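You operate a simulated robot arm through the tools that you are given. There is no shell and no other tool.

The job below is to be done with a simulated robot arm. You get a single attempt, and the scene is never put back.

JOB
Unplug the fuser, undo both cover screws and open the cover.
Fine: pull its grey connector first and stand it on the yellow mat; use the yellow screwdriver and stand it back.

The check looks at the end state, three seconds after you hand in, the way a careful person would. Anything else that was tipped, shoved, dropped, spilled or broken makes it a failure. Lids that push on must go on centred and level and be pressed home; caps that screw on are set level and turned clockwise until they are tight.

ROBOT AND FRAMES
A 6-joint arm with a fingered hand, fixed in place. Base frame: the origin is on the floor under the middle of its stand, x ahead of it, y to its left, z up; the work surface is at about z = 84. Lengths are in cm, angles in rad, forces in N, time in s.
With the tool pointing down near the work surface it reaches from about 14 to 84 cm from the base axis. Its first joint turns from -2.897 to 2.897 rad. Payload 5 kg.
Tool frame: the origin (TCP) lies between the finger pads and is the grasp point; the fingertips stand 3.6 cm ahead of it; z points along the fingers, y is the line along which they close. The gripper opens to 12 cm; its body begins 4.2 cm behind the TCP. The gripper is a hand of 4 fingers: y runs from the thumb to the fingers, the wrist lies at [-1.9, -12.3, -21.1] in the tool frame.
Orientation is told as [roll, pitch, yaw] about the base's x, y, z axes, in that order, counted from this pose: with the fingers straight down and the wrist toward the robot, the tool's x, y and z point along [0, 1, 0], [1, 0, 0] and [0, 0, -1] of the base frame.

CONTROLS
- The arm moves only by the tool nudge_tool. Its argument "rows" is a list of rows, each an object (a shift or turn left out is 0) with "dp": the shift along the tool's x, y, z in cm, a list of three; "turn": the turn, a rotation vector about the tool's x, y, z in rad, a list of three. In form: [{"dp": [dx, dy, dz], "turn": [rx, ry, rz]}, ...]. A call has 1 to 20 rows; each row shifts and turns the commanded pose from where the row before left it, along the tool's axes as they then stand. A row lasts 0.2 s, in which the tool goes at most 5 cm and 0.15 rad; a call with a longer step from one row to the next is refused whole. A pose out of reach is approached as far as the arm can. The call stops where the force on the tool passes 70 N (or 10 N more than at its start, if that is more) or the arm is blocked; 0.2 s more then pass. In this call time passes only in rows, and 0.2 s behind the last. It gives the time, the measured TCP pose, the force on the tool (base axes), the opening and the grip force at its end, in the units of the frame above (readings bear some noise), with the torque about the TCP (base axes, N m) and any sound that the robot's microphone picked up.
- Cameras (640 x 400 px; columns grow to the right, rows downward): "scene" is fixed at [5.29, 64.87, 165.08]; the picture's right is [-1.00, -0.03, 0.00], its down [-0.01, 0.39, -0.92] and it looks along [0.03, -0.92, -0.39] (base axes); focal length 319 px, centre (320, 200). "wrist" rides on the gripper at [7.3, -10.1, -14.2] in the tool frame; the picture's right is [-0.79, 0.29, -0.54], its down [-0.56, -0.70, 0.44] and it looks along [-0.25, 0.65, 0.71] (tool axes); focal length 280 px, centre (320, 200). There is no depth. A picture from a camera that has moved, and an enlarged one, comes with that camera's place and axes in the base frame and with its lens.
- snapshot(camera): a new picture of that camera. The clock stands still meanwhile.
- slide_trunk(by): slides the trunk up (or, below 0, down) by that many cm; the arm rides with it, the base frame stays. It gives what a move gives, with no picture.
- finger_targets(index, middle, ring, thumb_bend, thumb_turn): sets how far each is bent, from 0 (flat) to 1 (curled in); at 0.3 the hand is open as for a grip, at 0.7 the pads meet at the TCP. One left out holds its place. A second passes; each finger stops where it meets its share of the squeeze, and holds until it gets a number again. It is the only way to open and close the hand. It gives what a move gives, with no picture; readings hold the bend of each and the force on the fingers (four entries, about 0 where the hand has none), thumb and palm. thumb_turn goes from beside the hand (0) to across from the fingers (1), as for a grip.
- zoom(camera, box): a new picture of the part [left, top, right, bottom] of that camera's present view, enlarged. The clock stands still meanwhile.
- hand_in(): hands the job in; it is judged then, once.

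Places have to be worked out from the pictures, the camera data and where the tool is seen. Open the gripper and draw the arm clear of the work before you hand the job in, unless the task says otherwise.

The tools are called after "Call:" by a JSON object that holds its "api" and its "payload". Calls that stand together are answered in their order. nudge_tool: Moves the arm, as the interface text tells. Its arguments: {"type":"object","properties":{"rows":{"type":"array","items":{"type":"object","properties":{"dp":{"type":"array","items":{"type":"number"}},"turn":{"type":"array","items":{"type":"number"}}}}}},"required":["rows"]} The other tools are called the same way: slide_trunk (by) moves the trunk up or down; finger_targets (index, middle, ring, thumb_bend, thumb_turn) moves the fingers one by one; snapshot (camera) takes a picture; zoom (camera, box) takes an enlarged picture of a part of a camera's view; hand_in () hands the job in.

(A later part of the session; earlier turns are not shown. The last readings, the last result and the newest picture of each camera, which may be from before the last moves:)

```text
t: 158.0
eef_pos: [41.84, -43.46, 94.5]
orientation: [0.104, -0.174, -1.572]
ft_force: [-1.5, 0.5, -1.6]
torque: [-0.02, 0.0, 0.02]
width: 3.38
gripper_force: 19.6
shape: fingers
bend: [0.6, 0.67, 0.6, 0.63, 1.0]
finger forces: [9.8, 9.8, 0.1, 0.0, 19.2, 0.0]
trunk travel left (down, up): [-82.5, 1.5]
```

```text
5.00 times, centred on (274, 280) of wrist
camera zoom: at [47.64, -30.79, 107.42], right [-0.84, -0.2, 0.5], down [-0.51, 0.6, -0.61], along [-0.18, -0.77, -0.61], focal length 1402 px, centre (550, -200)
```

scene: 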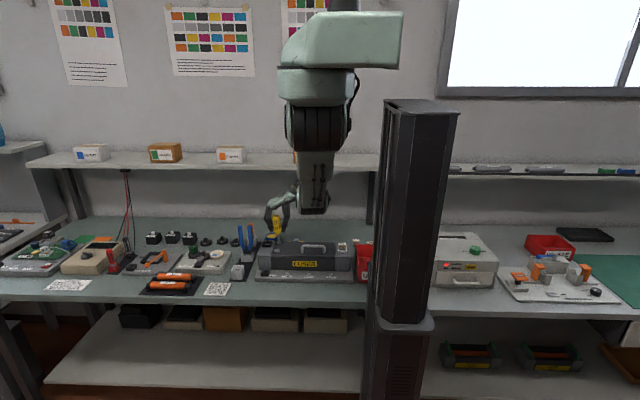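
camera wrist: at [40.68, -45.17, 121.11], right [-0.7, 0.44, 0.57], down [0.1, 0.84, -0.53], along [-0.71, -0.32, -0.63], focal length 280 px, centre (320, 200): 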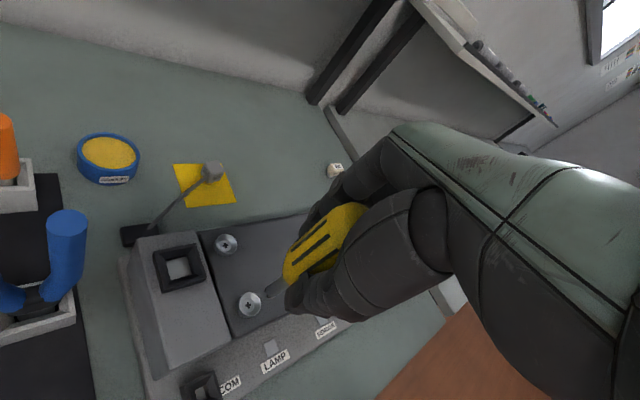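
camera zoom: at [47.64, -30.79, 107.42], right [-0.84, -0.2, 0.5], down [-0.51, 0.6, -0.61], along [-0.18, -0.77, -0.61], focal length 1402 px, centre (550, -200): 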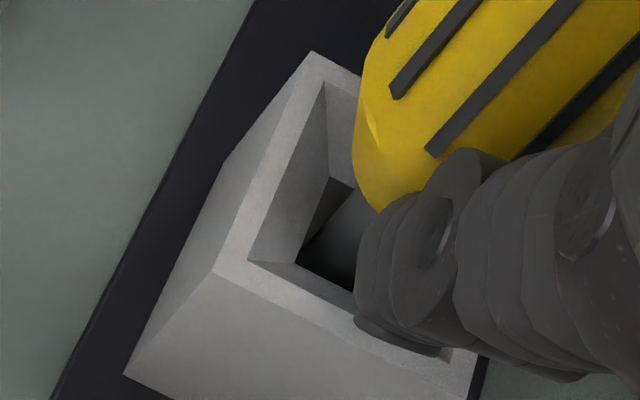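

Call:
{"api": "nudge_tool", "payload": {"rows": [{"dp": [-0.03, -0.05, 0.29]}, {"dp": [-0.02, -0.035, 0.2]}]}}

Call:
{"api": "nudge_tool", "payload": {"rows": [{"dp": [-0.02, -0.035, 0.2]}, {"dp": [-0.01, -0.02, 0.1]}]}}

```text
t: 158.6
eef_pos: [41.75, -43.47, 93.95]
orientation: [0.106, -0.175, -1.571]
ft_force: [-0.1, 0.1, -1.4]
torque: [0.0, 0.0, -0.01]
width: 3.37
gripper_force: 18.4
shape: fingers
bend: [0.6, 0.67, 0.6, 0.63, 1.0]
finger forces: [9.8, 9.7, 0.0, 0.0, 19.1, 0.0]
trunk travel left (down, up): [-82.5, 1.5]
```

```text
t: 159.2
eef_pos: [41.82, -43.45, 93.81]
orientation: [0.107, -0.176, -1.57]
ft_force: [-0.5, 0.5, -0.1]
torque: [-0.02, -0.03, -0.02]
width: 3.38
gripper_force: 19.2
shape: fingers
bend: [0.6, 0.67, 0.6, 0.63, 1.0]
finger forces: [9.8, 9.7, 0.0, 0.0, 19.1, 0.0]
trunk travel left (down, up): [-82.5, 1.5]
```

Call:
{"api": "nudge_tool", "payload": {"rows": [{"dp": [-0.015, -0.026, 0.15]}, {"dp": [-0.01, -0.018, 0.1]}]}}

Call:
{"api": "zoom", "payload": {"camera": "scene", "box": [215, 235, 263, 280]}}

```text
t: 159.8
eef_pos: [41.75, -43.37, 93.73]
orientation: [0.109, -0.179, -1.57]
ft_force: [-0.9, 0.6, 13.4]
torque: [0.02, -0.03, 0.0]
width: 3.38
gripper_force: 19.5
shape: fingers
bend: [0.6, 0.67, 0.6, 0.63, 1.0]
finger forces: [9.9, 10.9, 0.0, 0.0, 18.1, 0.0]
trunk travel left (down, up): [-82.5, 1.5]
```

```text
8.89 times, centred on (239, 258) of scene
camera zoom: at [5.29, 64.87, 165.08], right [-1.0, -0.03, 0.0], down [-0.01, 0.39, -0.92], along [0.03, -0.92, -0.39], focal length 2834 px, centre (1040, -311)
```

zoom: 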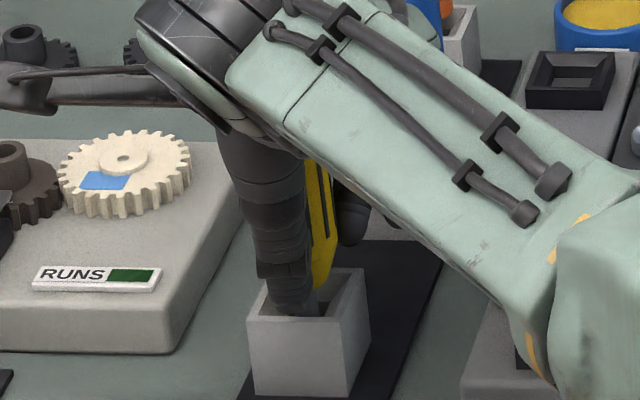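

Firm contact with the bottom of the well (13 N), driver upright. I relieve the pressure and open in small symmetric steps so it stays standing.

Call:
{"api": "nudge_tool", "payload": {"rows": [{"dp": [0.012, 0.02, -0.12]}]}}

Call:
{"api": "finger_targets", "payload": {"index": 0.575, "middle": 0.645, "thumb_bend": 0.605}}

Call:
{"api": "zoom", "payload": {"camera": "scene", "box": [215, 235, 263, 280]}}

Call:
{"api": "zoom", "payload": {"camera": "wrist", "box": [210, 200, 370, 320]}}

```text
t: 160.2
eef_pos: [41.79, -43.35, 93.71]
orientation: [0.11, -0.179, -1.571]
ft_force: [-2.1, -0.4, 13.3]
torque: [-0.02, -0.01, -0.02]
width: 3.36
gripper_force: 19.6
shape: fingers
bend: [0.6, 0.67, 0.6, 0.63, 1.0]
finger forces: [10.1, 10.9, 0.0, 0.0, 17.9, 0.1]
trunk travel left (down, up): [-82.5, 1.5]
```

```text
t: 161.2
eef_pos: [41.85, -43.51, 93.6]
orientation: [0.104, -0.175, -1.572]
ft_force: [0.5, -0.9, 0.0]
torque: [0.05, 0.01, 0.02]
width: 3.99
gripper_force: 0.9
shape: fingers
bend: [0.57, 0.64, 0.6, 0.59, 1.0]
finger forces: [0.4, 0.1, 0.0, 0.0, 1.0, 0.0]
trunk travel left (down, up): [-82.5, 1.5]
```

```text
8.89 times, centred on (239, 258) of scene
camera zoom: at [5.29, 64.87, 165.08], right [-1.0, -0.03, 0.0], down [-0.01, 0.39, -0.92], along [0.03, -0.92, -0.39], focal length 2834 px, centre (1040, -311)
```

zoom: 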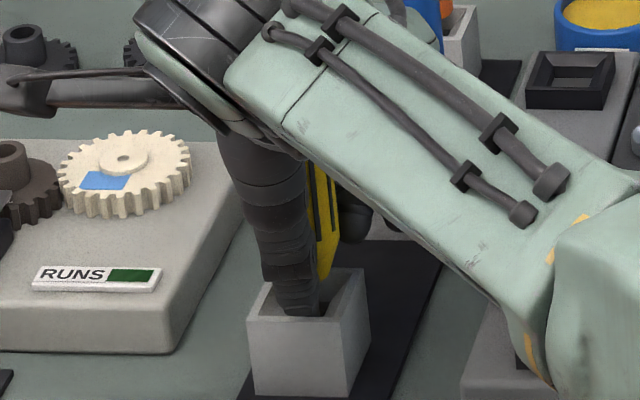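

```text
3.33 times, centred on (290, 260) of wrist
camera zoom: at [47.64, -30.77, 106.49], right [-0.84, -0.2, 0.5], down [-0.51, 0.6, -0.61], along [-0.18, -0.77, -0.61], focal length 935 px, centre (420, 0)
```

zoom: 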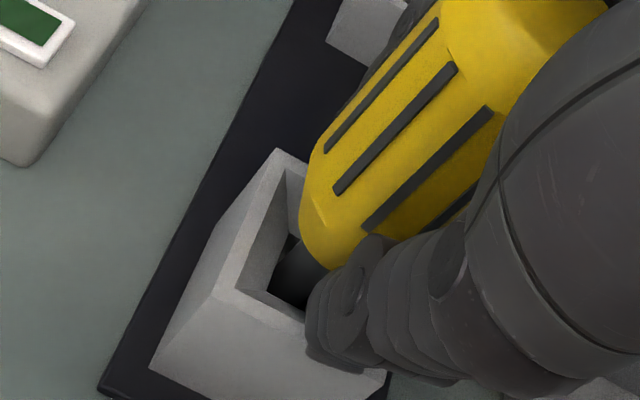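

Call:
{"api": "finger_targets", "payload": {"index": 0.55, "middle": 0.61, "thumb_bend": 0.57}}

Call:
{"api": "finger_targets", "payload": {"index": 0.43, "middle": 0.43, "ring": 0.43, "thumb_bend": 0.43}}

Call:
{"api": "zoom", "payload": {"camera": "scene", "box": [215, 235, 263, 280]}}

Call:
{"api": "zoom", "payload": {"camera": "wrist", "box": [210, 200, 370, 320]}}

```text
t: 162.2
eef_pos: [41.83, -43.42, 93.66]
orientation: [0.106, -0.175, -1.572]
ft_force: [0.1, 0.3, -0.3]
torque: [0.03, -0.04, -0.03]
width: 4.72
gripper_force: 0.0
shape: fingers
bend: [0.55, 0.61, 0.6, 0.56, 1.0]
finger forces: [0.0, 0.0, 0.1, 0.0, 0.1, 0.0]
trunk travel left (down, up): [-82.5, 1.5]
```

```text
t: 163.2
eef_pos: [41.82, -43.4, 93.48]
orientation: [0.106, -0.175, -1.57]
ft_force: [-0.3, -0.3, -0.2]
torque: [0.0, -0.01, 0.01]
width: 8.46
gripper_force: 0.0
shape: fingers
bend: [0.43, 0.43, 0.43, 0.43, 0.99]
finger forces: [0.0, 0.0, 0.1, 0.0, 0.0, 0.0]
trunk travel left (down, up): [-82.5, 1.5]
```

```text
8.89 times, centred on (239, 258) of scene
camera zoom: at [5.29, 64.87, 165.08], right [-1.0, -0.03, 0.0], down [-0.01, 0.39, -0.92], along [0.03, -0.92, -0.39], focal length 2834 px, centre (1040, -311)
```

zoom: 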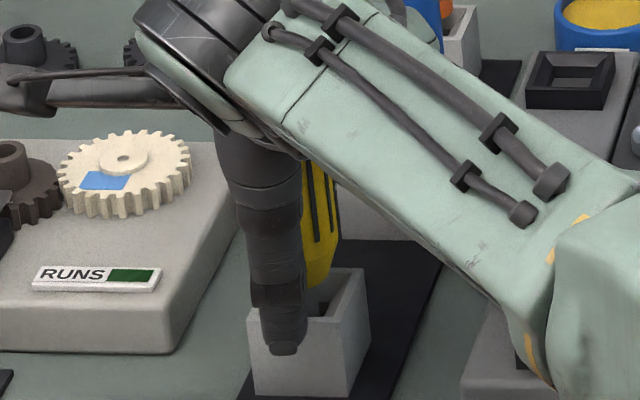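

```text
3.33 times, centred on (290, 260) of wrist
camera zoom: at [47.64, -30.77, 106.5], right [-0.84, -0.2, 0.5], down [-0.51, 0.6, -0.61], along [-0.18, -0.77, -0.61], focal length 935 px, centre (420, 0)
```

zoom: 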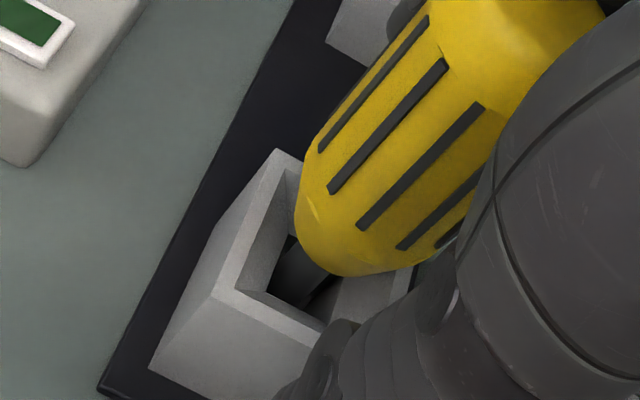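

It appears to stand upright. I raise the hand vertically, clear of the handle, and verify.

Call:
{"api": "nudge_tool", "payload": {"rows": [{"dp": [0.05, 0.087, -0.49]}, {"dp": [0.103, 0.174, -0.98]}, {"dp": [0.206, 0.348, -1.96]}, {"dp": [0.206, 0.348, -1.96]}, {"dp": [0.206, 0.348, -1.96]}, {"dp": [0.206, 0.348, -1.96]}, {"dp": [0.206, 0.348, -1.96]}, {"dp": [0.206, 0.348, -1.96]}]}}

Call:
{"api": "zoom", "payload": {"camera": "scene", "box": [205, 225, 285, 285]}}

Call:
{"api": "snapshot", "payload": {"camera": "wrist"}}

```text
t: 165.0
eef_pos: [41.8, -43.33, 107.04]
orientation: [0.106, -0.174, -1.569]
ft_force: [-0.3, -0.8, 0.7]
torque: [0.01, 0.03, 0.01]
width: 8.5
gripper_force: 0.2
shape: fingers
bend: [0.43, 0.43, 0.43, 0.43, 0.99]
finger forces: [0.1, 0.0, 0.0, 0.0, 0.0, 0.0]
trunk travel left (down, up): [-82.5, 1.5]
```

```text
6.67 times, centred on (245, 255) of scene
camera zoom: at [5.29, 64.87, 165.08], right [-1.0, -0.03, 0.0], down [-0.01, 0.39, -0.92], along [0.03, -0.92, -0.39], focal length 2126 px, centre (820, -167)
```

zoom: 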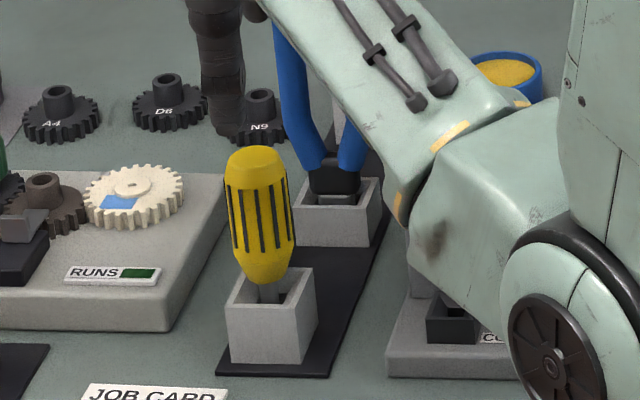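

```text
taken
camera wrist: at [47.67, -30.76, 119.99], right [-0.84, -0.2, 0.5], down [-0.51, 0.6, -0.61], along [-0.18, -0.77, -0.61], focal length 280 px, centre (320, 200)
```

wrist: 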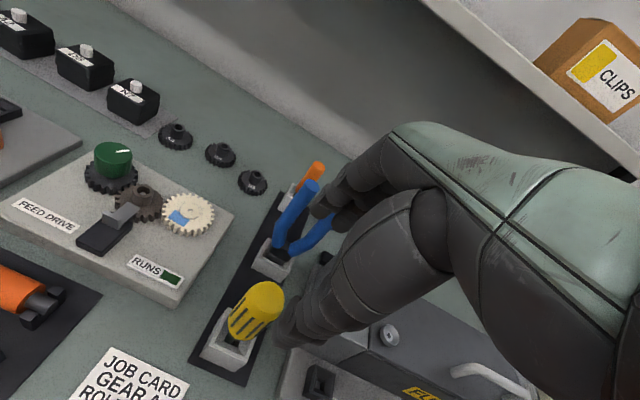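

The screwdriver stands upright in its holder again. Next, the cover: its bar handle runs along x≈7–16 at y≈-47.4, bar centre z≈96.6. I level the hand and move over the fuser at z≈107, with a look on the way.

Call:
{"api": "nudge_tool", "payload": {"rows": [{"turn": [0.087, -0.053, 0]}, {"turn": [0.087, -0.053, 0]}, {"dp": [-4.2, 0.3, 0]}, {"dp": [-4.2, 0.3, 0]}, {"dp": [-4.2, 0.3, 0]}, {"dp": [-4.2, 0.3, 0]}]}}

Call:
{"api": "snapshot", "payload": {"camera": "wrist"}}

Call:
{"api": "snapshot", "payload": {"camera": "scene"}}

```text
t: 166.4
eef_pos: [24.81, -44.68, 107.18]
orientation: [0.001, -0.002, -1.561]
ft_force: [0.1, 0.2, -0.2]
torque: [0.01, -0.04, 0.02]
width: 8.48
gripper_force: 0.0
shape: fingers
bend: [0.43, 0.43, 0.43, 0.43, 0.99]
finger forces: [0.0, 0.1, 0.0, 0.0, 0.0, 0.1]
trunk travel left (down, up): [-82.5, 1.5]
```

```text
taken
camera wrist: at [32.12, -34.34, 121.4], right [-0.79, -0.29, 0.54], down [-0.57, 0.69, -0.44], along [-0.25, -0.66, -0.71], focal length 280 px, centre (320, 200)
```

wrist: 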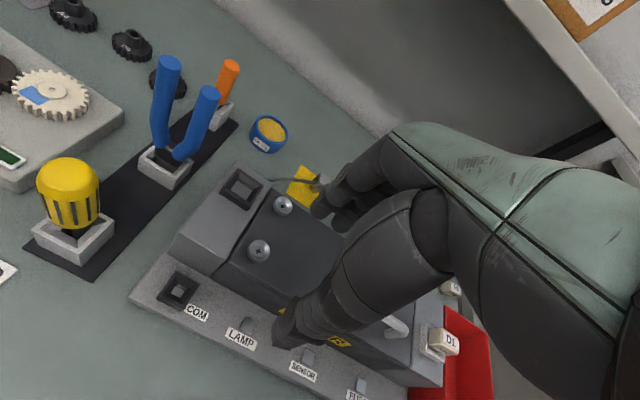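

```text
taken
```

scene: 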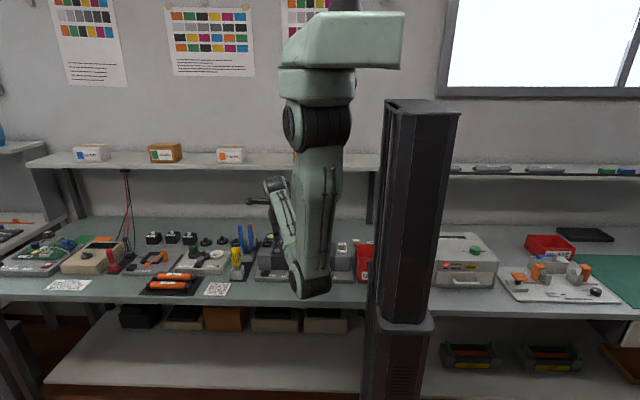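

Call:
{"api": "zoom", "payload": {"camera": "wrist", "box": [200, 250, 460, 400]}}

Call:
{"api": "zoom", "payload": {"camera": "scene", "box": [250, 225, 380, 290]}}

```text
2.46 times, centred on (330, 325) of wrist
camera zoom: at [32.12, -34.34, 121.4], right [-0.79, -0.29, 0.54], down [-0.57, 0.69, -0.44], along [-0.25, -0.66, -0.71], focal length 690 px, centre (295, -108)
```

zoom: 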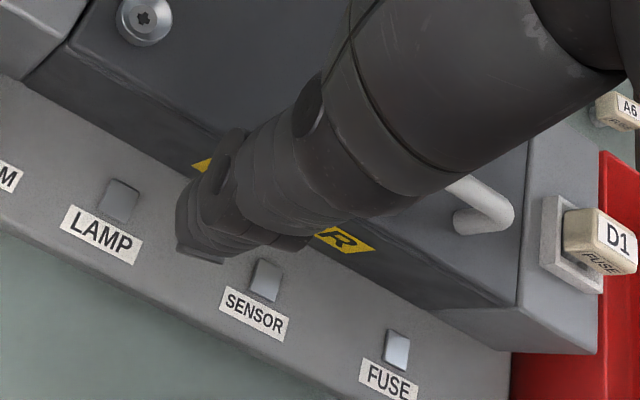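

```text
4.92 times, centred on (315, 258) of scene
camera zoom: at [5.29, 64.87, 165.08], right [-1.0, -0.03, 0.0], down [-0.01, 0.39, -0.92], along [0.03, -0.92, -0.39], focal length 1570 px, centre (345, -83)
```

zoom: 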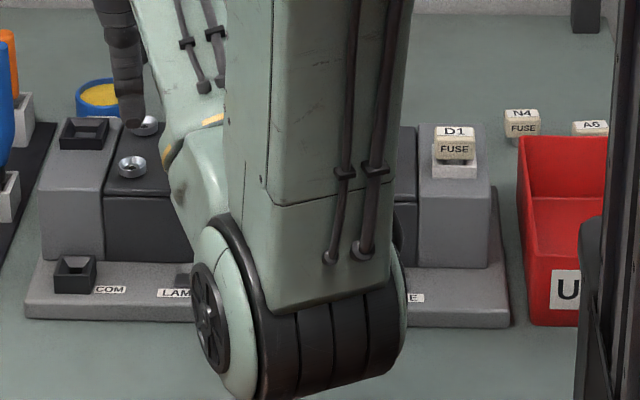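

I continue over the cover handle and look down at it.

Call:
{"api": "nudge_tool", "payload": {"rows": [{"dp": [-3.3, 0.68, 0], "turn": [0, 0, 0.01]}, {"dp": [-3.3, 0.68, 0]}, {"dp": [-3.3, 0.68, 0]}, {"dp": [-3.2, 0.66, 0]}]}}

Call:
{"api": "snapshot", "payload": {"camera": "wrist"}}

Call:
{"api": "zoom", "payload": {"camera": "scene", "box": [250, 180, 390, 300]}}

```text
t: 167.4
eef_pos: [12.04, -47.33, 107.17]
orientation: [0.0, -0.002, -1.571]
ft_force: [0.3, -0.3, -0.1]
torque: [0.01, -0.01, 0.01]
width: 8.48
gripper_force: 0.0
shape: fingers
bend: [0.43, 0.43, 0.43, 0.43, 0.99]
finger forces: [0.1, 0.0, 0.0, 0.1, 0.1, 0.0]
trunk travel left (down, up): [-82.5, 1.5]
```

```text
taken
camera wrist: at [19.35, -37.17, 121.38], right [-0.79, -0.29, 0.54], down [-0.56, 0.7, -0.44], along [-0.25, -0.65, -0.71], focal length 280 px, centre (320, 200)
```

wrist: 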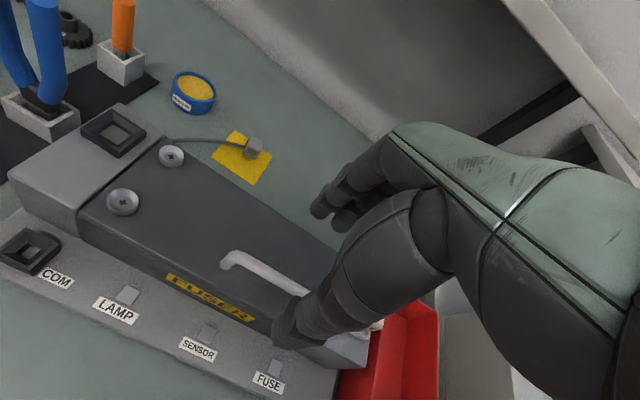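

```text
3.33 times, centred on (320, 240) of scene
camera zoom: at [5.29, 64.87, 165.08], right [-1.0, -0.03, 0.0], down [-0.01, 0.39, -0.92], along [0.03, -0.92, -0.39], focal length 1063 px, centre (320, 67)
```

zoom: 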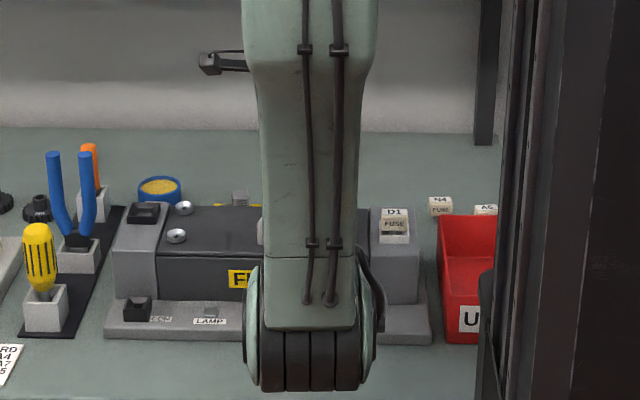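

Call:
{"api": "zoom", "payload": {"camera": "wrist", "box": [70, 130, 380, 350]}}

Call:
{"api": "zoom", "payload": {"camera": "wrist", "box": [200, 230, 328, 310]}}

```text
1.82 times, centred on (225, 240) of wrist
camera zoom: at [19.35, -37.17, 121.38], right [-0.79, -0.29, 0.54], down [-0.56, 0.7, -0.44], along [-0.25, -0.65, -0.71], focal length 510 px, centre (493, 127)
```

zoom: 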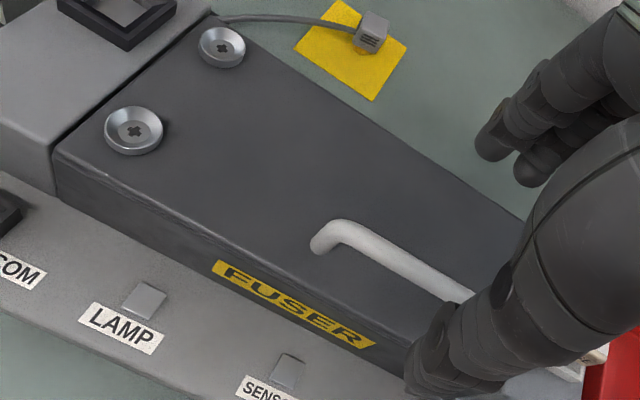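

```text
5.00 times, centred on (264, 270) of wrist
camera zoom: at [19.35, -37.17, 121.38], right [-0.79, -0.29, 0.54], down [-0.56, 0.7, -0.44], along [-0.25, -0.65, -0.71], focal length 1402 px, centre (600, -150)
```

zoom: 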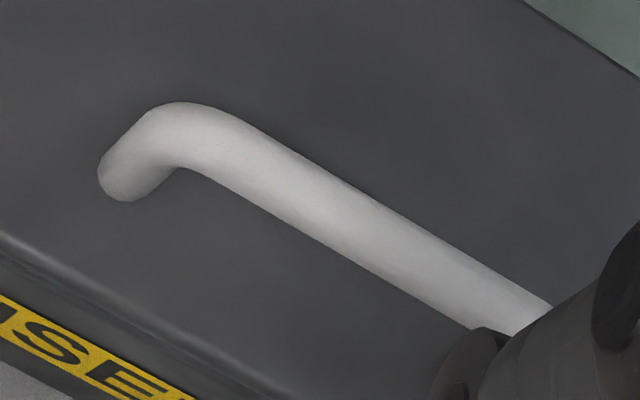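

The bar's centre line is at y≈-47.9, z≈96.6, legs at x≈7.3 and 16.1. I centre over it (x≈12.7) and lower so that the fingertips come just above the cover on both sides of the bar.

Call:
{"api": "nudge_tool", "payload": {"rows": [{"dp": [0.35, 0.3, 2.0]}, {"dp": [0.3, 0.27, 2.0]}, {"dp": [0, 0, 2.0]}, {"dp": [0, 0, 1.6]}]}}

Call:
{"api": "zoom", "payload": {"camera": "wrist", "box": [200, 180, 440, 350]}}

Call:
{"api": "snapshot", "payload": {"camera": "scene"}}

```text
t: 168.4
eef_pos: [12.71, -48.06, 99.7]
orientation: [-0.003, -0.002, -1.572]
ft_force: [-0.1, 0.3, -0.2]
torque: [0.02, 0.02, -0.01]
width: 8.48
gripper_force: 0.1
shape: fingers
bend: [0.43, 0.43, 0.43, 0.43, 0.99]
finger forces: [0.0, 0.0, 0.1, 0.0, 0.0, 0.1]
trunk travel left (down, up): [-82.5, 1.5]
```

```text
2.35 times, centred on (320, 265) of wrist
camera zoom: at [20.05, -37.78, 113.77], right [-0.79, -0.29, 0.54], down [-0.56, 0.7, -0.44], along [-0.25, -0.65, -0.71], focal length 660 px, centre (320, 47)
```

zoom: 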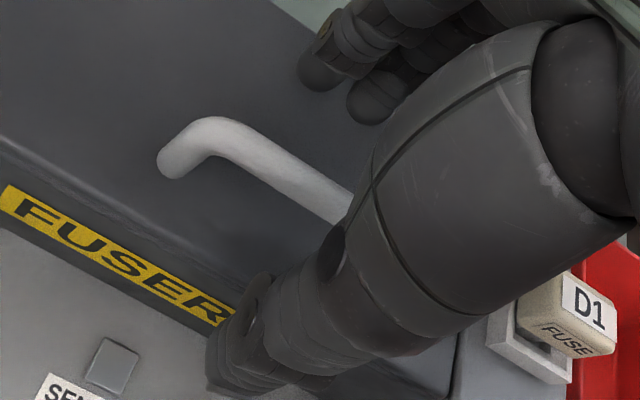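

```text
taken
```

scene: 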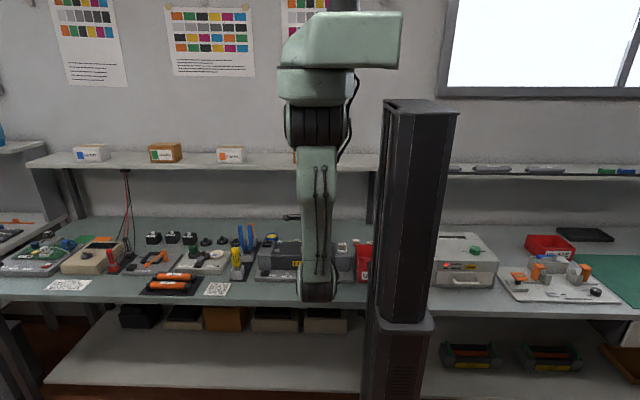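

Call:
{"api": "nudge_tool", "payload": {"rows": [{"dp": [0, -0.1, 0.8]}, {"dp": [0, 0, 0.7]}, {"dp": [0, 0, 0.6]}]}}

Call:
{"api": "zoom", "payload": {"camera": "wrist", "box": [200, 180, 440, 350]}}

```text
t: 169.2
eef_pos: [12.66, -47.99, 97.53]
orientation: [-0.002, -0.002, -1.571]
ft_force: [0.1, 0.6, -1.3]
torque: [0.01, 0.0, -0.03]
width: 8.47
gripper_force: 0.0
shape: fingers
bend: [0.43, 0.43, 0.43, 0.43, 0.99]
finger forces: [0.1, 0.0, 0.1, 0.1, 0.0, 0.0]
trunk travel left (down, up): [-82.5, 1.5]
```

```text
2.35 times, centred on (320, 265) of wrist
camera zoom: at [19.97, -37.72, 111.69], right [-0.79, -0.29, 0.54], down [-0.56, 0.7, -0.44], along [-0.25, -0.65, -0.71], focal length 660 px, centre (320, 47)
```

zoom: 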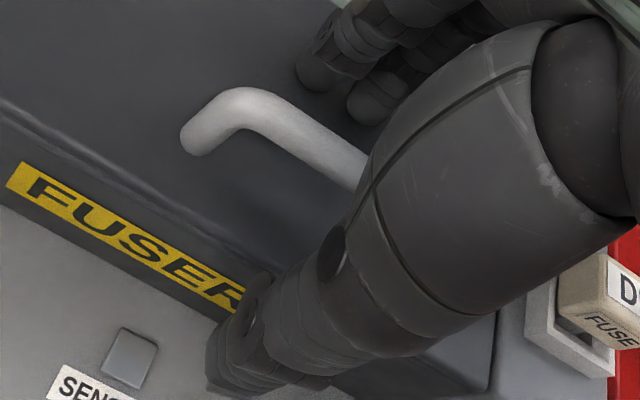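

I raise 0.3 cm for a margin over the cover and close the hand on the bar.

Call:
{"api": "nudge_tool", "payload": {"rows": [{"dp": [0, 0, -0.3]}]}}

Call:
{"api": "finger_targets", "payload": {"index": 0.6, "middle": 0.6, "ring": 0.6, "thumb_bend": 0.6}}

Call:
{"api": "finger_targets", "payload": {"index": 0.78, "middle": 0.78, "ring": 0.78, "thumb_bend": 0.78}}

Call:
{"api": "zoom", "payload": {"camera": "wrist", "box": [200, 180, 440, 350]}}

```text
t: 169.6
eef_pos: [12.53, -47.9, 97.7]
orientation: [-0.003, -0.002, -1.572]
ft_force: [0.4, -0.1, 0.0]
torque: [0.02, 0.01, 0.0]
width: 8.47
gripper_force: 0.0
shape: fingers
bend: [0.43, 0.43, 0.43, 0.43, 0.99]
finger forces: [0.1, 0.1, 0.0, 0.0, 0.0, 0.0]
trunk travel left (down, up): [-82.5, 1.5]
```

```text
t: 170.6
eef_pos: [12.63, -47.87, 97.84]
orientation: [-0.001, -0.003, -1.57]
ft_force: [-0.3, -0.6, 0.7]
torque: [-0.02, -0.02, -0.02]
width: 3.48
gripper_force: 0.0
shape: fingers
bend: [0.6, 0.6, 0.6, 0.6, 1.0]
finger forces: [0.0, 0.0, 0.0, 0.0, 0.0, 0.0]
trunk travel left (down, up): [-82.5, 1.5]
```

```text
t: 171.6
eef_pos: [12.6, -48.19, 97.79]
orientation: [-0.002, -0.001, -1.57]
ft_force: [-1.2, -11.7, -7.7]
torque: [0.13, -0.56, 0.37]
width: 0.0
gripper_force: 25.4
shape: fingers
bend: [0.73, 0.75, 0.73, 0.75, 1.0]
finger forces: [0.0, 12.7, 12.8, 0.1, 24.5, 0.0]
trunk travel left (down, up): [-82.5, 1.5]
```

```text
2.35 times, centred on (320, 265) of wrist
camera zoom: at [19.94, -37.98, 111.89], right [-0.79, -0.29, 0.54], down [-0.56, 0.7, -0.44], along [-0.25, -0.65, -0.71], focal length 660 px, centre (320, 47)
```

zoom: 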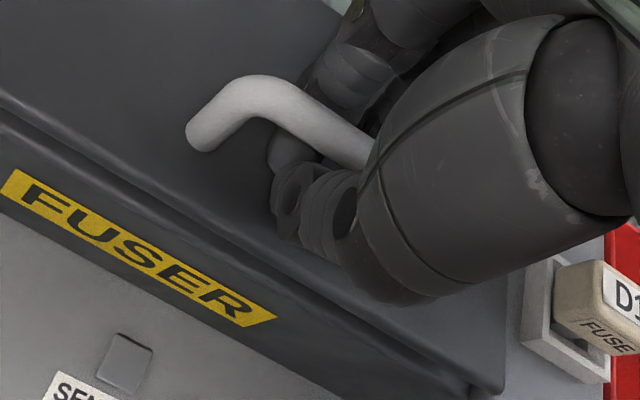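

The middle and ring fingers and the thumb hold the bar, and the seam at the front already opens slightly. I lift along an arc toward the back in small steps, checking forces.

Call:
{"api": "nudge_tool", "payload": {"rows": [{"dp": [0, 0.15, -0.4]}, {"dp": [0, 0.15, -0.4]}, {"dp": [0, 0.2, -0.5]}]}}

Call:
{"api": "zoom", "payload": {"camera": "wrist", "box": [100, 130, 440, 350]}}

Call:
{"api": "zoom", "payload": {"camera": "scene", "box": [240, 200, 390, 300]}}

```text
t: 172.4
eef_pos: [12.57, -48.85, 98.92]
orientation: [0.0, 0.0, -1.574]
ft_force: [-1.4, -11.4, -10.7]
torque: [0.2, -0.68, 0.33]
width: 0.01
gripper_force: 31.3
shape: fingers
bend: [0.73, 0.75, 0.73, 0.76, 1.0]
finger forces: [0.0, 16.4, 15.5, 0.0, 30.6, 0.0]
trunk travel left (down, up): [-82.5, 1.5]
```

```text
1.82 times, centred on (270, 240) of wrist
camera zoom: at [19.95, -38.62, 113.14], right [-0.79, -0.29, 0.54], down [-0.56, 0.7, -0.44], along [-0.25, -0.65, -0.71], focal length 510 px, centre (411, 127)
```

zoom: 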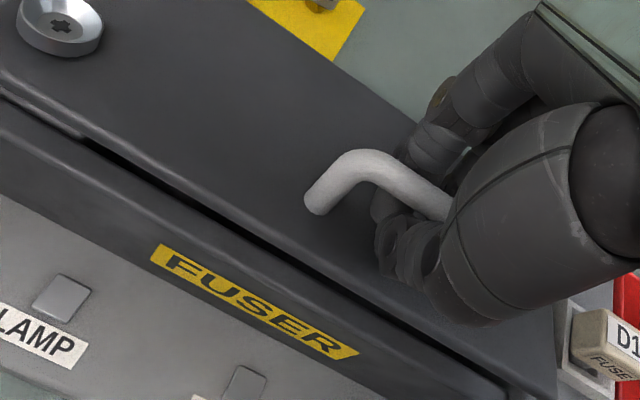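

```text
4.00 times, centred on (315, 250) of scene
camera zoom: at [5.29, 64.87, 165.08], right [-1.0, -0.03, 0.0], down [-0.01, 0.39, -0.92], along [0.03, -0.92, -0.39], focal length 1275 px, centre (340, 0)
```

zoom: 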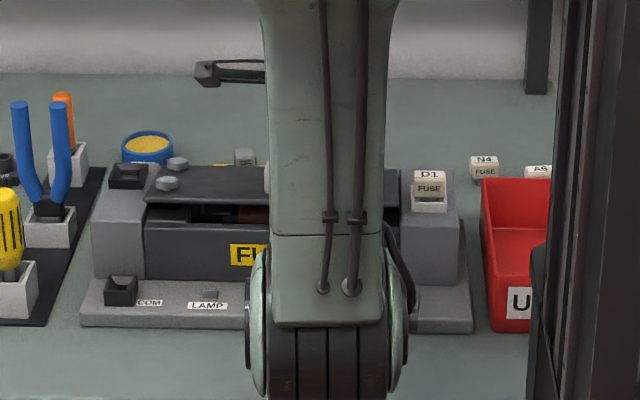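

The lid swings up on a rear hinge, as expected, and the screws ride with it. I keep following the arc, tilting the hand along by half the lid angle.

Call:
{"api": "nudge_tool", "payload": {"rows": [{"dp": [0, 0.59, -0.75], "turn": [0.05, 0, 0]}, {"dp": [0, 0.625, -0.722], "turn": [0.05, 0, 0]}, {"dp": [0, 0.664, -0.69], "turn": [0.05, 0, 0]}, {"dp": [0, 0.689, -0.66], "turn": [0.05, 0, 0]}]}}

Call:
{"api": "zoom", "payload": {"camera": "scene", "box": [240, 180, 390, 290]}}

Call:
{"api": "snapshot", "payload": {"camera": "wrist"}}

```text
t: 173.4
eef_pos: [12.55, -51.41, 101.49]
orientation: [-0.002, 0.202, -1.573]
ft_force: [0.0, -6.5, -10.7]
torque: [0.17, -0.8, 0.07]
width: 0.0
gripper_force: 29.5
shape: fingers
bend: [0.74, 0.75, 0.73, 0.76, 1.0]
finger forces: [0.0, 14.7, 13.6, 0.0, 31.0, 0.1]
trunk travel left (down, up): [-82.5, 1.5]
```

```text
3.64 times, centred on (315, 235) of scene
camera zoom: at [5.29, 64.87, 165.08], right [-1.0, -0.03, 0.0], down [-0.01, 0.39, -0.92], along [0.03, -0.92, -0.39], focal length 1160 px, centre (338, 73)
```

zoom: 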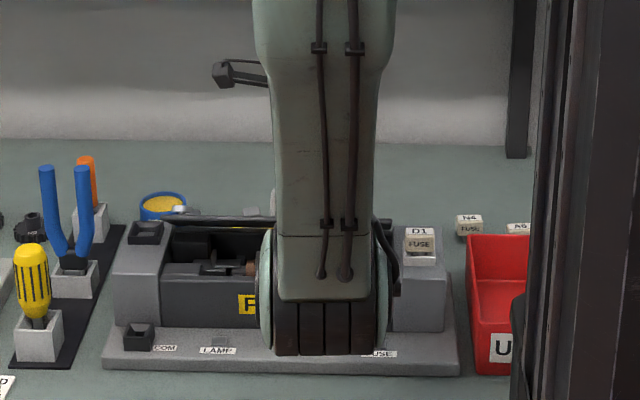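

```text
taken
camera wrist: at [19.94, -44.27, 117.47], right [-0.79, -0.39, 0.47], down [-0.56, 0.78, -0.29], along [-0.25, -0.5, -0.83], focal length 280 px, centre (320, 200)
```

wrist: 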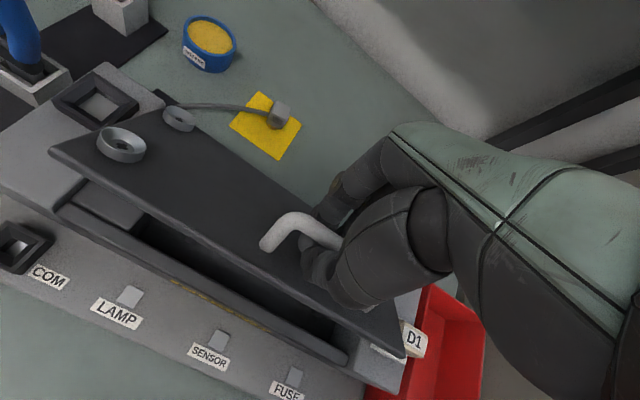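

The lid follows well. I continue along the arc.

Call:
{"api": "nudge_tool", "payload": {"rows": [{"dp": [0, 0.732, -0.618], "turn": [0.05, 0, 0]}, {"dp": [0, 0.747, -0.593], "turn": [0.05, 0, 0]}, {"dp": [0, 0.79, -0.559], "turn": [0.05, 0, 0]}, {"dp": [0, 0.82, -0.523], "turn": [0.05, 0, 0]}]}}

Call:
{"api": "zoom", "payload": {"camera": "scene", "box": [240, 180, 390, 290]}}

Call:
{"api": "snapshot", "payload": {"camera": "wrist"}}

```text
t: 174.4
eef_pos: [12.58, -55.01, 103.03]
orientation: [-0.001, 0.403, -1.574]
ft_force: [-1.4, -2.6, -8.8]
torque: [0.02, -0.5, -0.09]
width: 0.01
gripper_force: 10.7
shape: fingers
bend: [0.74, 0.76, 0.73, 0.76, 1.0]
finger forces: [0.1, 11.4, 10.1, 0.0, 0.1, 0.0]
trunk travel left (down, up): [-82.5, 1.5]
```

```text
3.64 times, centred on (315, 235) of scene
camera zoom: at [5.29, 64.87, 165.08], right [-1.0, -0.03, 0.0], down [-0.01, 0.39, -0.92], along [0.03, -0.92, -0.39], focal length 1160 px, centre (338, 73)
```

zoom: 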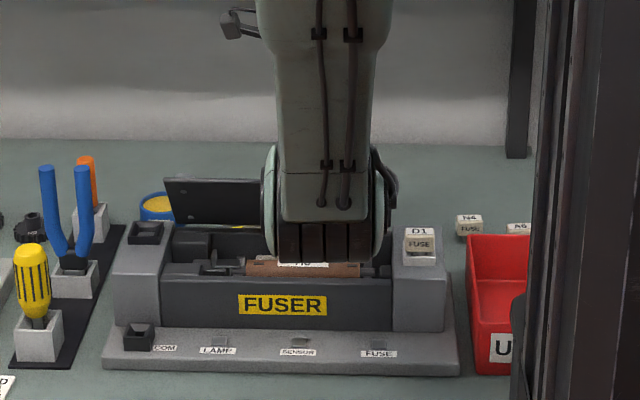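

```text
taken
camera wrist: at [19.94, -51.14, 120.03], right [-0.79, -0.48, 0.39], down [-0.56, 0.82, -0.13], along [-0.25, -0.32, -0.91], focal length 280 px, centre (320, 200)
```

wrist: 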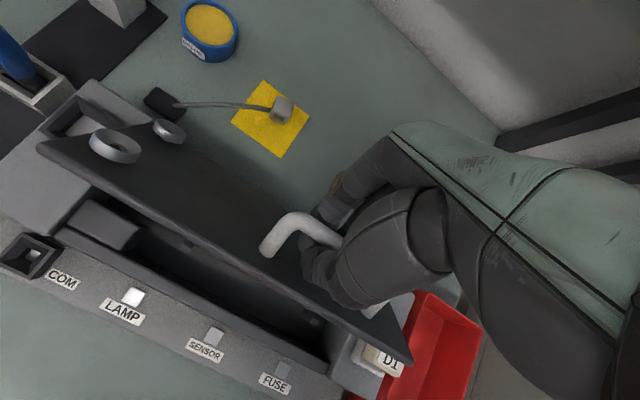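

Over half open. I keep going in smaller batches.

Call:
{"api": "nudge_tool", "payload": {"rows": [{"dp": [0, 0.837, -0.484], "turn": [0.05, 0, 0]}, {"dp": [0, 0.86, -0.449], "turn": [0.05, 0, 0]}, {"dp": [0, 0.894, -0.409], "turn": [0.05, 0, 0]}]}}

Call:
{"api": "zoom", "payload": {"camera": "scene", "box": [240, 180, 390, 290]}}

Call:
{"api": "snapshot", "payload": {"camera": "wrist"}}

```text
t: 175.2
eef_pos: [12.54, -57.8, 103.17]
orientation: [-0.002, 0.551, -1.573]
ft_force: [-1.7, 0.4, -5.4]
torque: [0.03, -0.26, -0.04]
width: 0.0
gripper_force: 3.4
shape: fingers
bend: [0.74, 0.77, 0.74, 0.75, 1.0]
finger forces: [0.1, 0.0, 6.0, 0.0, 0.0, 0.1]
trunk travel left (down, up): [-82.5, 1.5]
```

```text
3.64 times, centred on (315, 235) of scene
camera zoom: at [5.29, 64.87, 165.08], right [-1.0, -0.03, 0.0], down [-0.01, 0.39, -0.92], along [0.03, -0.92, -0.39], focal length 1160 px, centre (338, 73)
```

zoom: 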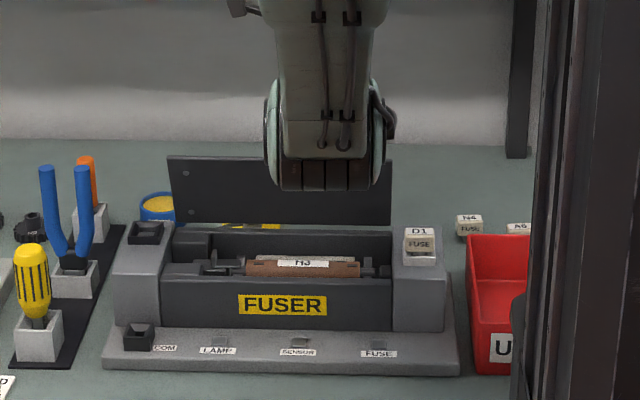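

```text
taken
camera wrist: at [19.93, -56.49, 120.47], right [-0.79, -0.53, 0.31], down [-0.56, 0.83, -0.01], along [-0.25, -0.18, -0.95], focal length 280 px, centre (320, 200)
```

wrist: 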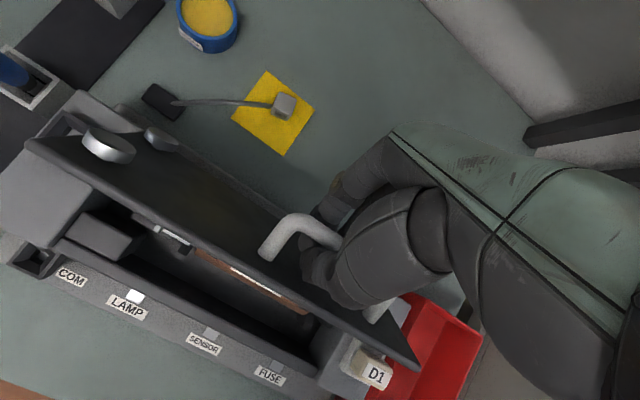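

Almost upright now, and the load is falling. I continue carefully toward and past vertical.

Call:
{"api": "nudge_tool", "payload": {"rows": [{"dp": [0, 0.912, -0.349], "turn": [0.05, 0, 0]}, {"dp": [0, 0.909, -0.319], "turn": [0.05, 0, 0]}]}}

Call:
{"api": "nudge_tool", "payload": {"rows": [{"dp": [0, 0.944, -0.278], "turn": [0.05, 0, 0]}]}}

Call:
{"api": "zoom", "payload": {"camera": "scene", "box": [240, 170, 390, 280]}}

Call:
{"api": "snapshot", "payload": {"camera": "wrist"}}

```text
t: 175.8
eef_pos: [12.53, -59.83, 102.58]
orientation: [0.0, 0.65, -1.573]
ft_force: [0.7, 0.5, -4.0]
torque: [0.02, -0.16, -0.02]
width: 0.0
gripper_force: 1.4
shape: fingers
bend: [0.74, 0.77, 0.75, 0.75, 1.0]
finger forces: [0.1, 0.1, 3.8, 0.0, 0.0, 0.0]
trunk travel left (down, up): [-82.5, 1.5]
```

```text
t: 176.2
eef_pos: [12.5, -60.61, 102.35]
orientation: [-0.001, 0.698, -1.573]
ft_force: [-0.7, 1.8, -2.1]
torque: [0.02, -0.09, -0.03]
width: 0.0
gripper_force: 2.0
shape: fingers
bend: [0.74, 0.77, 0.75, 0.75, 1.0]
finger forces: [0.0, 0.0, 2.5, 0.0, 0.0, 0.0]
trunk travel left (down, up): [-82.5, 1.5]
```

```text
3.64 times, centred on (315, 225) of scene
camera zoom: at [5.29, 64.87, 165.08], right [-1.0, -0.03, 0.0], down [-0.01, 0.39, -0.92], along [0.03, -0.92, -0.39], focal length 1160 px, centre (338, 109)
```

zoom: 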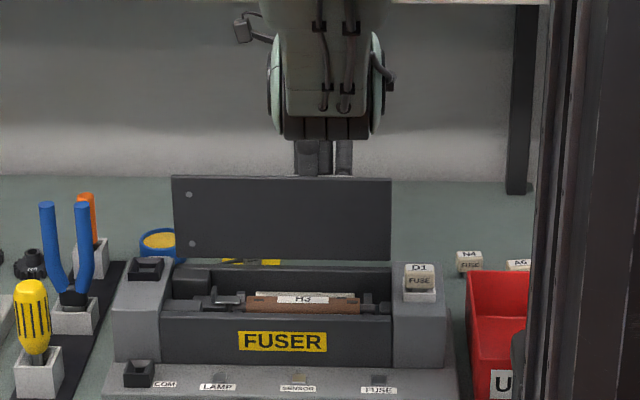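

```text
taken
camera wrist: at [19.87, -61.98, 119.67], right [-0.79, -0.57, 0.23], down [-0.56, 0.82, 0.11], along [-0.25, -0.04, -0.97], focal length 280 px, centre (320, 200)
```

wrist: 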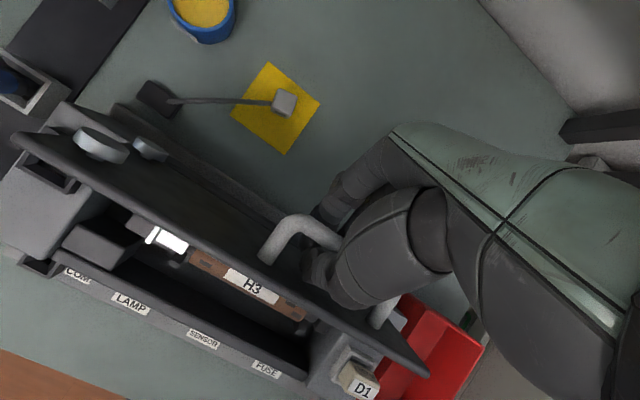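

The lid is close to vertical, with little load left. I go on in single steps to bring it past vertical to its rest.

Call:
{"api": "nudge_tool", "payload": {"rows": [{"dp": [0, 0.956, -0.23], "turn": [0.05, 0, 0]}]}}

Call:
{"api": "nudge_tool", "payload": {"rows": [{"dp": [0, 0.96, -0.15], "turn": [0.04, 0, 0]}]}}

Call:
{"api": "zoom", "payload": {"camera": "scene", "box": [240, 170, 390, 280]}}

Call:
{"api": "snapshot", "payload": {"camera": "wrist"}}

```text
t: 176.6
eef_pos: [12.46, -61.34, 102.02]
orientation: [-0.002, 0.749, -1.575]
ft_force: [-0.7, 1.1, -1.5]
torque: [0.02, -0.06, -0.05]
width: 0.0
gripper_force: 0.6
shape: fingers
bend: [0.74, 0.77, 0.75, 0.75, 1.0]
finger forces: [0.0, 0.0, 1.4, 0.1, 0.1, 0.0]
trunk travel left (down, up): [-82.5, 1.5]
```

```text
t: 177.0
eef_pos: [12.59, -62.13, 101.34]
orientation: [-0.002, 0.789, -1.574]
ft_force: [0.4, -0.1, 0.3]
torque: [0.0, 0.01, 0.01]
width: 0.0
gripper_force: 0.2
shape: fingers
bend: [0.74, 0.77, 0.75, 0.75, 1.0]
finger forces: [0.1, 0.1, 0.0, 0.0, 0.1, 0.1]
trunk travel left (down, up): [-82.5, 1.5]
```

```text
3.64 times, centred on (315, 225) of scene
camera zoom: at [5.29, 64.87, 165.08], right [-1.0, -0.03, 0.0], down [-0.01, 0.39, -0.92], along [0.03, -0.92, -0.39], focal length 1160 px, centre (338, 109)
```

zoom: 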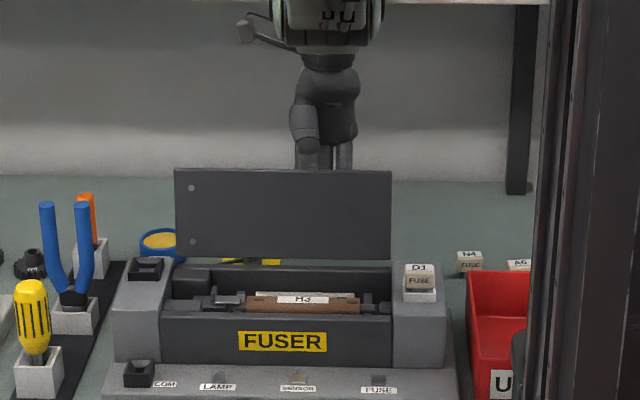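

```text
taken
camera wrist: at [19.9, -65.12, 118.48], right [-0.79, -0.59, 0.18], down [-0.56, 0.81, 0.18], along [-0.25, 0.05, -0.97], focal length 280 px, centre (320, 200)
```

wrist: 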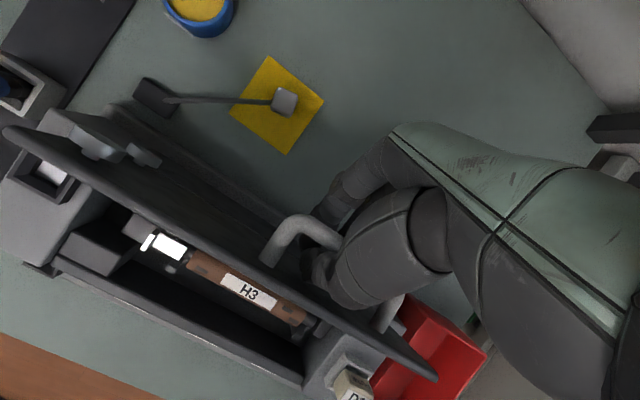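

All contact forces are now zero and the free edge lies behind the hinge line (about 105°), so the lid rests on its own. I open the fingers just enough to free the bar and check that the lid stays put.

Call:
{"api": "finger_targets", "payload": {"index": 0.66, "middle": 0.66, "ring": 0.66, "thumb_bend": 0.67}}

Call:
{"api": "zoom", "payload": {"camera": "scene", "box": [240, 170, 390, 280]}}

Call:
{"api": "zoom", "payload": {"camera": "wrist", "box": [200, 180, 440, 360]}}

```text
t: 178.0
eef_pos: [12.51, -62.25, 101.3]
orientation: [-0.002, 0.788, -1.57]
ft_force: [0.1, -1.7, 1.2]
torque: [-0.15, 0.0, -0.02]
width: 0.96
gripper_force: 5.0
shape: fingers
bend: [0.66, 0.66, 0.66, 0.71, 1.0]
finger forces: [0.1, 0.1, 0.0, 0.1, 10.6, 0.0]
trunk travel left (down, up): [-82.5, 1.5]
```

```text
3.64 times, centred on (315, 225) of scene
camera zoom: at [5.29, 64.87, 165.08], right [-1.0, -0.03, 0.0], down [-0.01, 0.39, -0.92], along [0.03, -0.92, -0.39], focal length 1160 px, centre (338, 109)
```

zoom: 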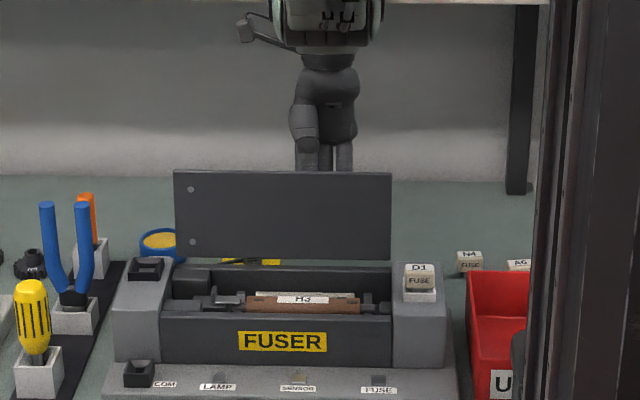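

```text
2.22 times, centred on (320, 270) of wrist
camera zoom: at [19.93, -65.09, 118.53], right [-0.79, -0.59, 0.18], down [-0.56, 0.81, 0.18], along [-0.25, 0.04, -0.97], focal length 623 px, centre (320, 44)
```

zoom: 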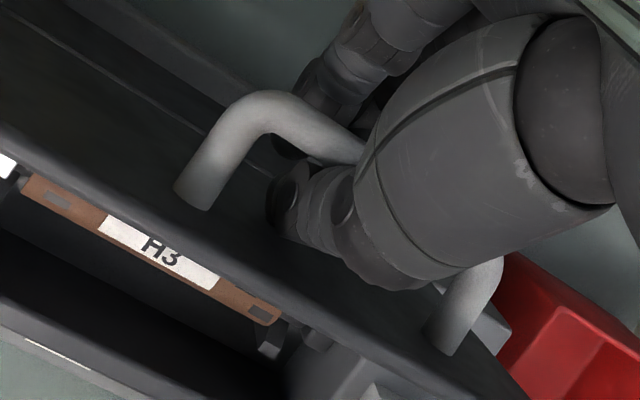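

The thumb's back touches the lid when opening in this tilted pose. I curl it back in, rotate the hand more upright about the bar (where there is more room between bar and lid), and then release.

Call:
{"api": "finger_targets", "payload": {"thumb_bend": 0.73, "index": 0.62, "middle": 0.62, "ring": 0.62}}

Call:
{"api": "nudge_tool", "payload": {"rows": [{"dp": [0, -0.12, 0], "turn": [-0.1, 0, 0]}, {"dp": [0, -0.12, 0], "turn": [-0.1, 0, 0]}]}}

Call:
{"api": "zoom", "payload": {"camera": "scene", "box": [240, 170, 390, 280]}}

Call:
{"api": "zoom", "payload": {"camera": "wrist", "box": [200, 180, 440, 360]}}

```text
t: 179.0
eef_pos: [12.53, -62.16, 101.39]
orientation: [-0.001, 0.787, -1.573]
ft_force: [0.4, 0.9, -0.2]
torque: [-0.04, -0.02, -0.04]
width: 1.02
gripper_force: 0.0
shape: fingers
bend: [0.62, 0.62, 0.62, 0.73, 1.0]
finger forces: [0.0, 0.1, 0.0, 0.1, 0.0, 0.0]
trunk travel left (down, up): [-82.5, 1.5]
```

```text
t: 179.6
eef_pos: [12.55, -61.97, 101.64]
orientation: [-0.002, 0.585, -1.572]
ft_force: [0.1, -0.2, 0.0]
torque: [-0.03, -0.01, -0.01]
width: 1.02
gripper_force: 0.0
shape: fingers
bend: [0.62, 0.62, 0.62, 0.73, 1.0]
finger forces: [0.0, 0.1, 0.1, 0.0, 0.0, 0.0]
trunk travel left (down, up): [-82.5, 1.5]
```

```text
3.64 times, centred on (315, 225) of scene
camera zoom: at [5.29, 64.87, 165.08], right [-1.0, -0.03, 0.0], down [-0.01, 0.39, -0.92], along [0.03, -0.92, -0.39], focal length 1160 px, centre (338, 109)
```

zoom: 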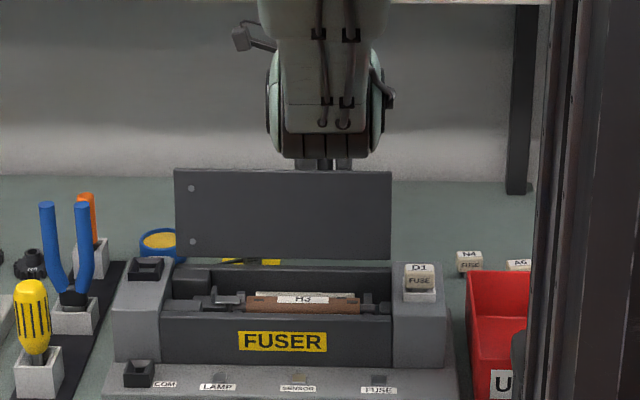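

```text
2.22 times, centred on (320, 270) of wrist
camera zoom: at [19.98, -61.34, 118.98], right [-0.79, -0.54, 0.29], down [-0.56, 0.83, 0.02], along [-0.25, -0.15, -0.96], focal length 623 px, centre (320, 44)
```

zoom: 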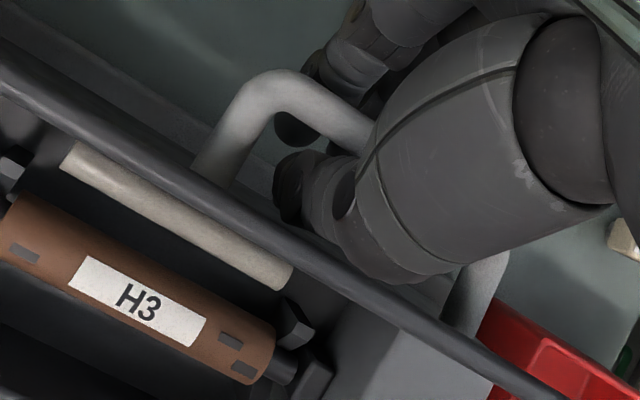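

The lid stays open by itself with no contact forces. I turn the hand a bit more upright, then open thumb and fingers slightly and check.

Call:
{"api": "nudge_tool", "payload": {"rows": [{"dp": [0, -0.12, 0], "turn": [-0.1, 0, 0]}, {"dp": [0, -0.08, 0], "turn": [-0.06, 0, 0]}]}}

Call:
{"api": "finger_targets", "payload": {"thumb_bend": 0.67, "index": 0.58, "middle": 0.58, "ring": 0.58}}

Call:
{"api": "zoom", "payload": {"camera": "wrist", "box": [200, 180, 440, 360]}}

```text
t: 180.2
eef_pos: [12.54, -61.73, 101.9]
orientation: [-0.003, 0.425, -1.573]
ft_force: [-0.4, 0.0, 0.0]
torque: [-0.02, -0.02, 0.0]
width: 1.02
gripper_force: 0.8
shape: fingers
bend: [0.62, 0.62, 0.62, 0.73, 1.0]
finger forces: [0.0, 0.0, 0.0, 0.0, 0.1, 0.0]
trunk travel left (down, up): [-82.5, 1.5]
```

```text
t: 181.2
eef_pos: [12.58, -61.92, 101.71]
orientation: [-0.004, 0.427, -1.571]
ft_force: [-0.6, -0.2, 0.5]
torque: [0.01, -0.01, 0.0]
width: 2.82
gripper_force: 0.1
shape: fingers
bend: [0.57, 0.57, 0.57, 0.67, 1.0]
finger forces: [0.1, 0.1, 0.0, 0.1, 0.0, 0.0]
trunk travel left (down, up): [-82.5, 1.5]
```

```text
2.22 times, centred on (320, 270) of wrist
camera zoom: at [19.97, -58.47, 118.81], right [-0.79, -0.49, 0.38], down [-0.56, 0.82, -0.11], along [-0.25, -0.3, -0.92], focal length 623 px, centre (320, 44)
```

zoom: 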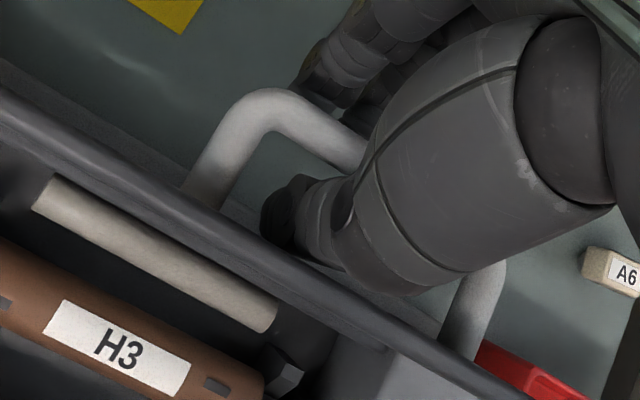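

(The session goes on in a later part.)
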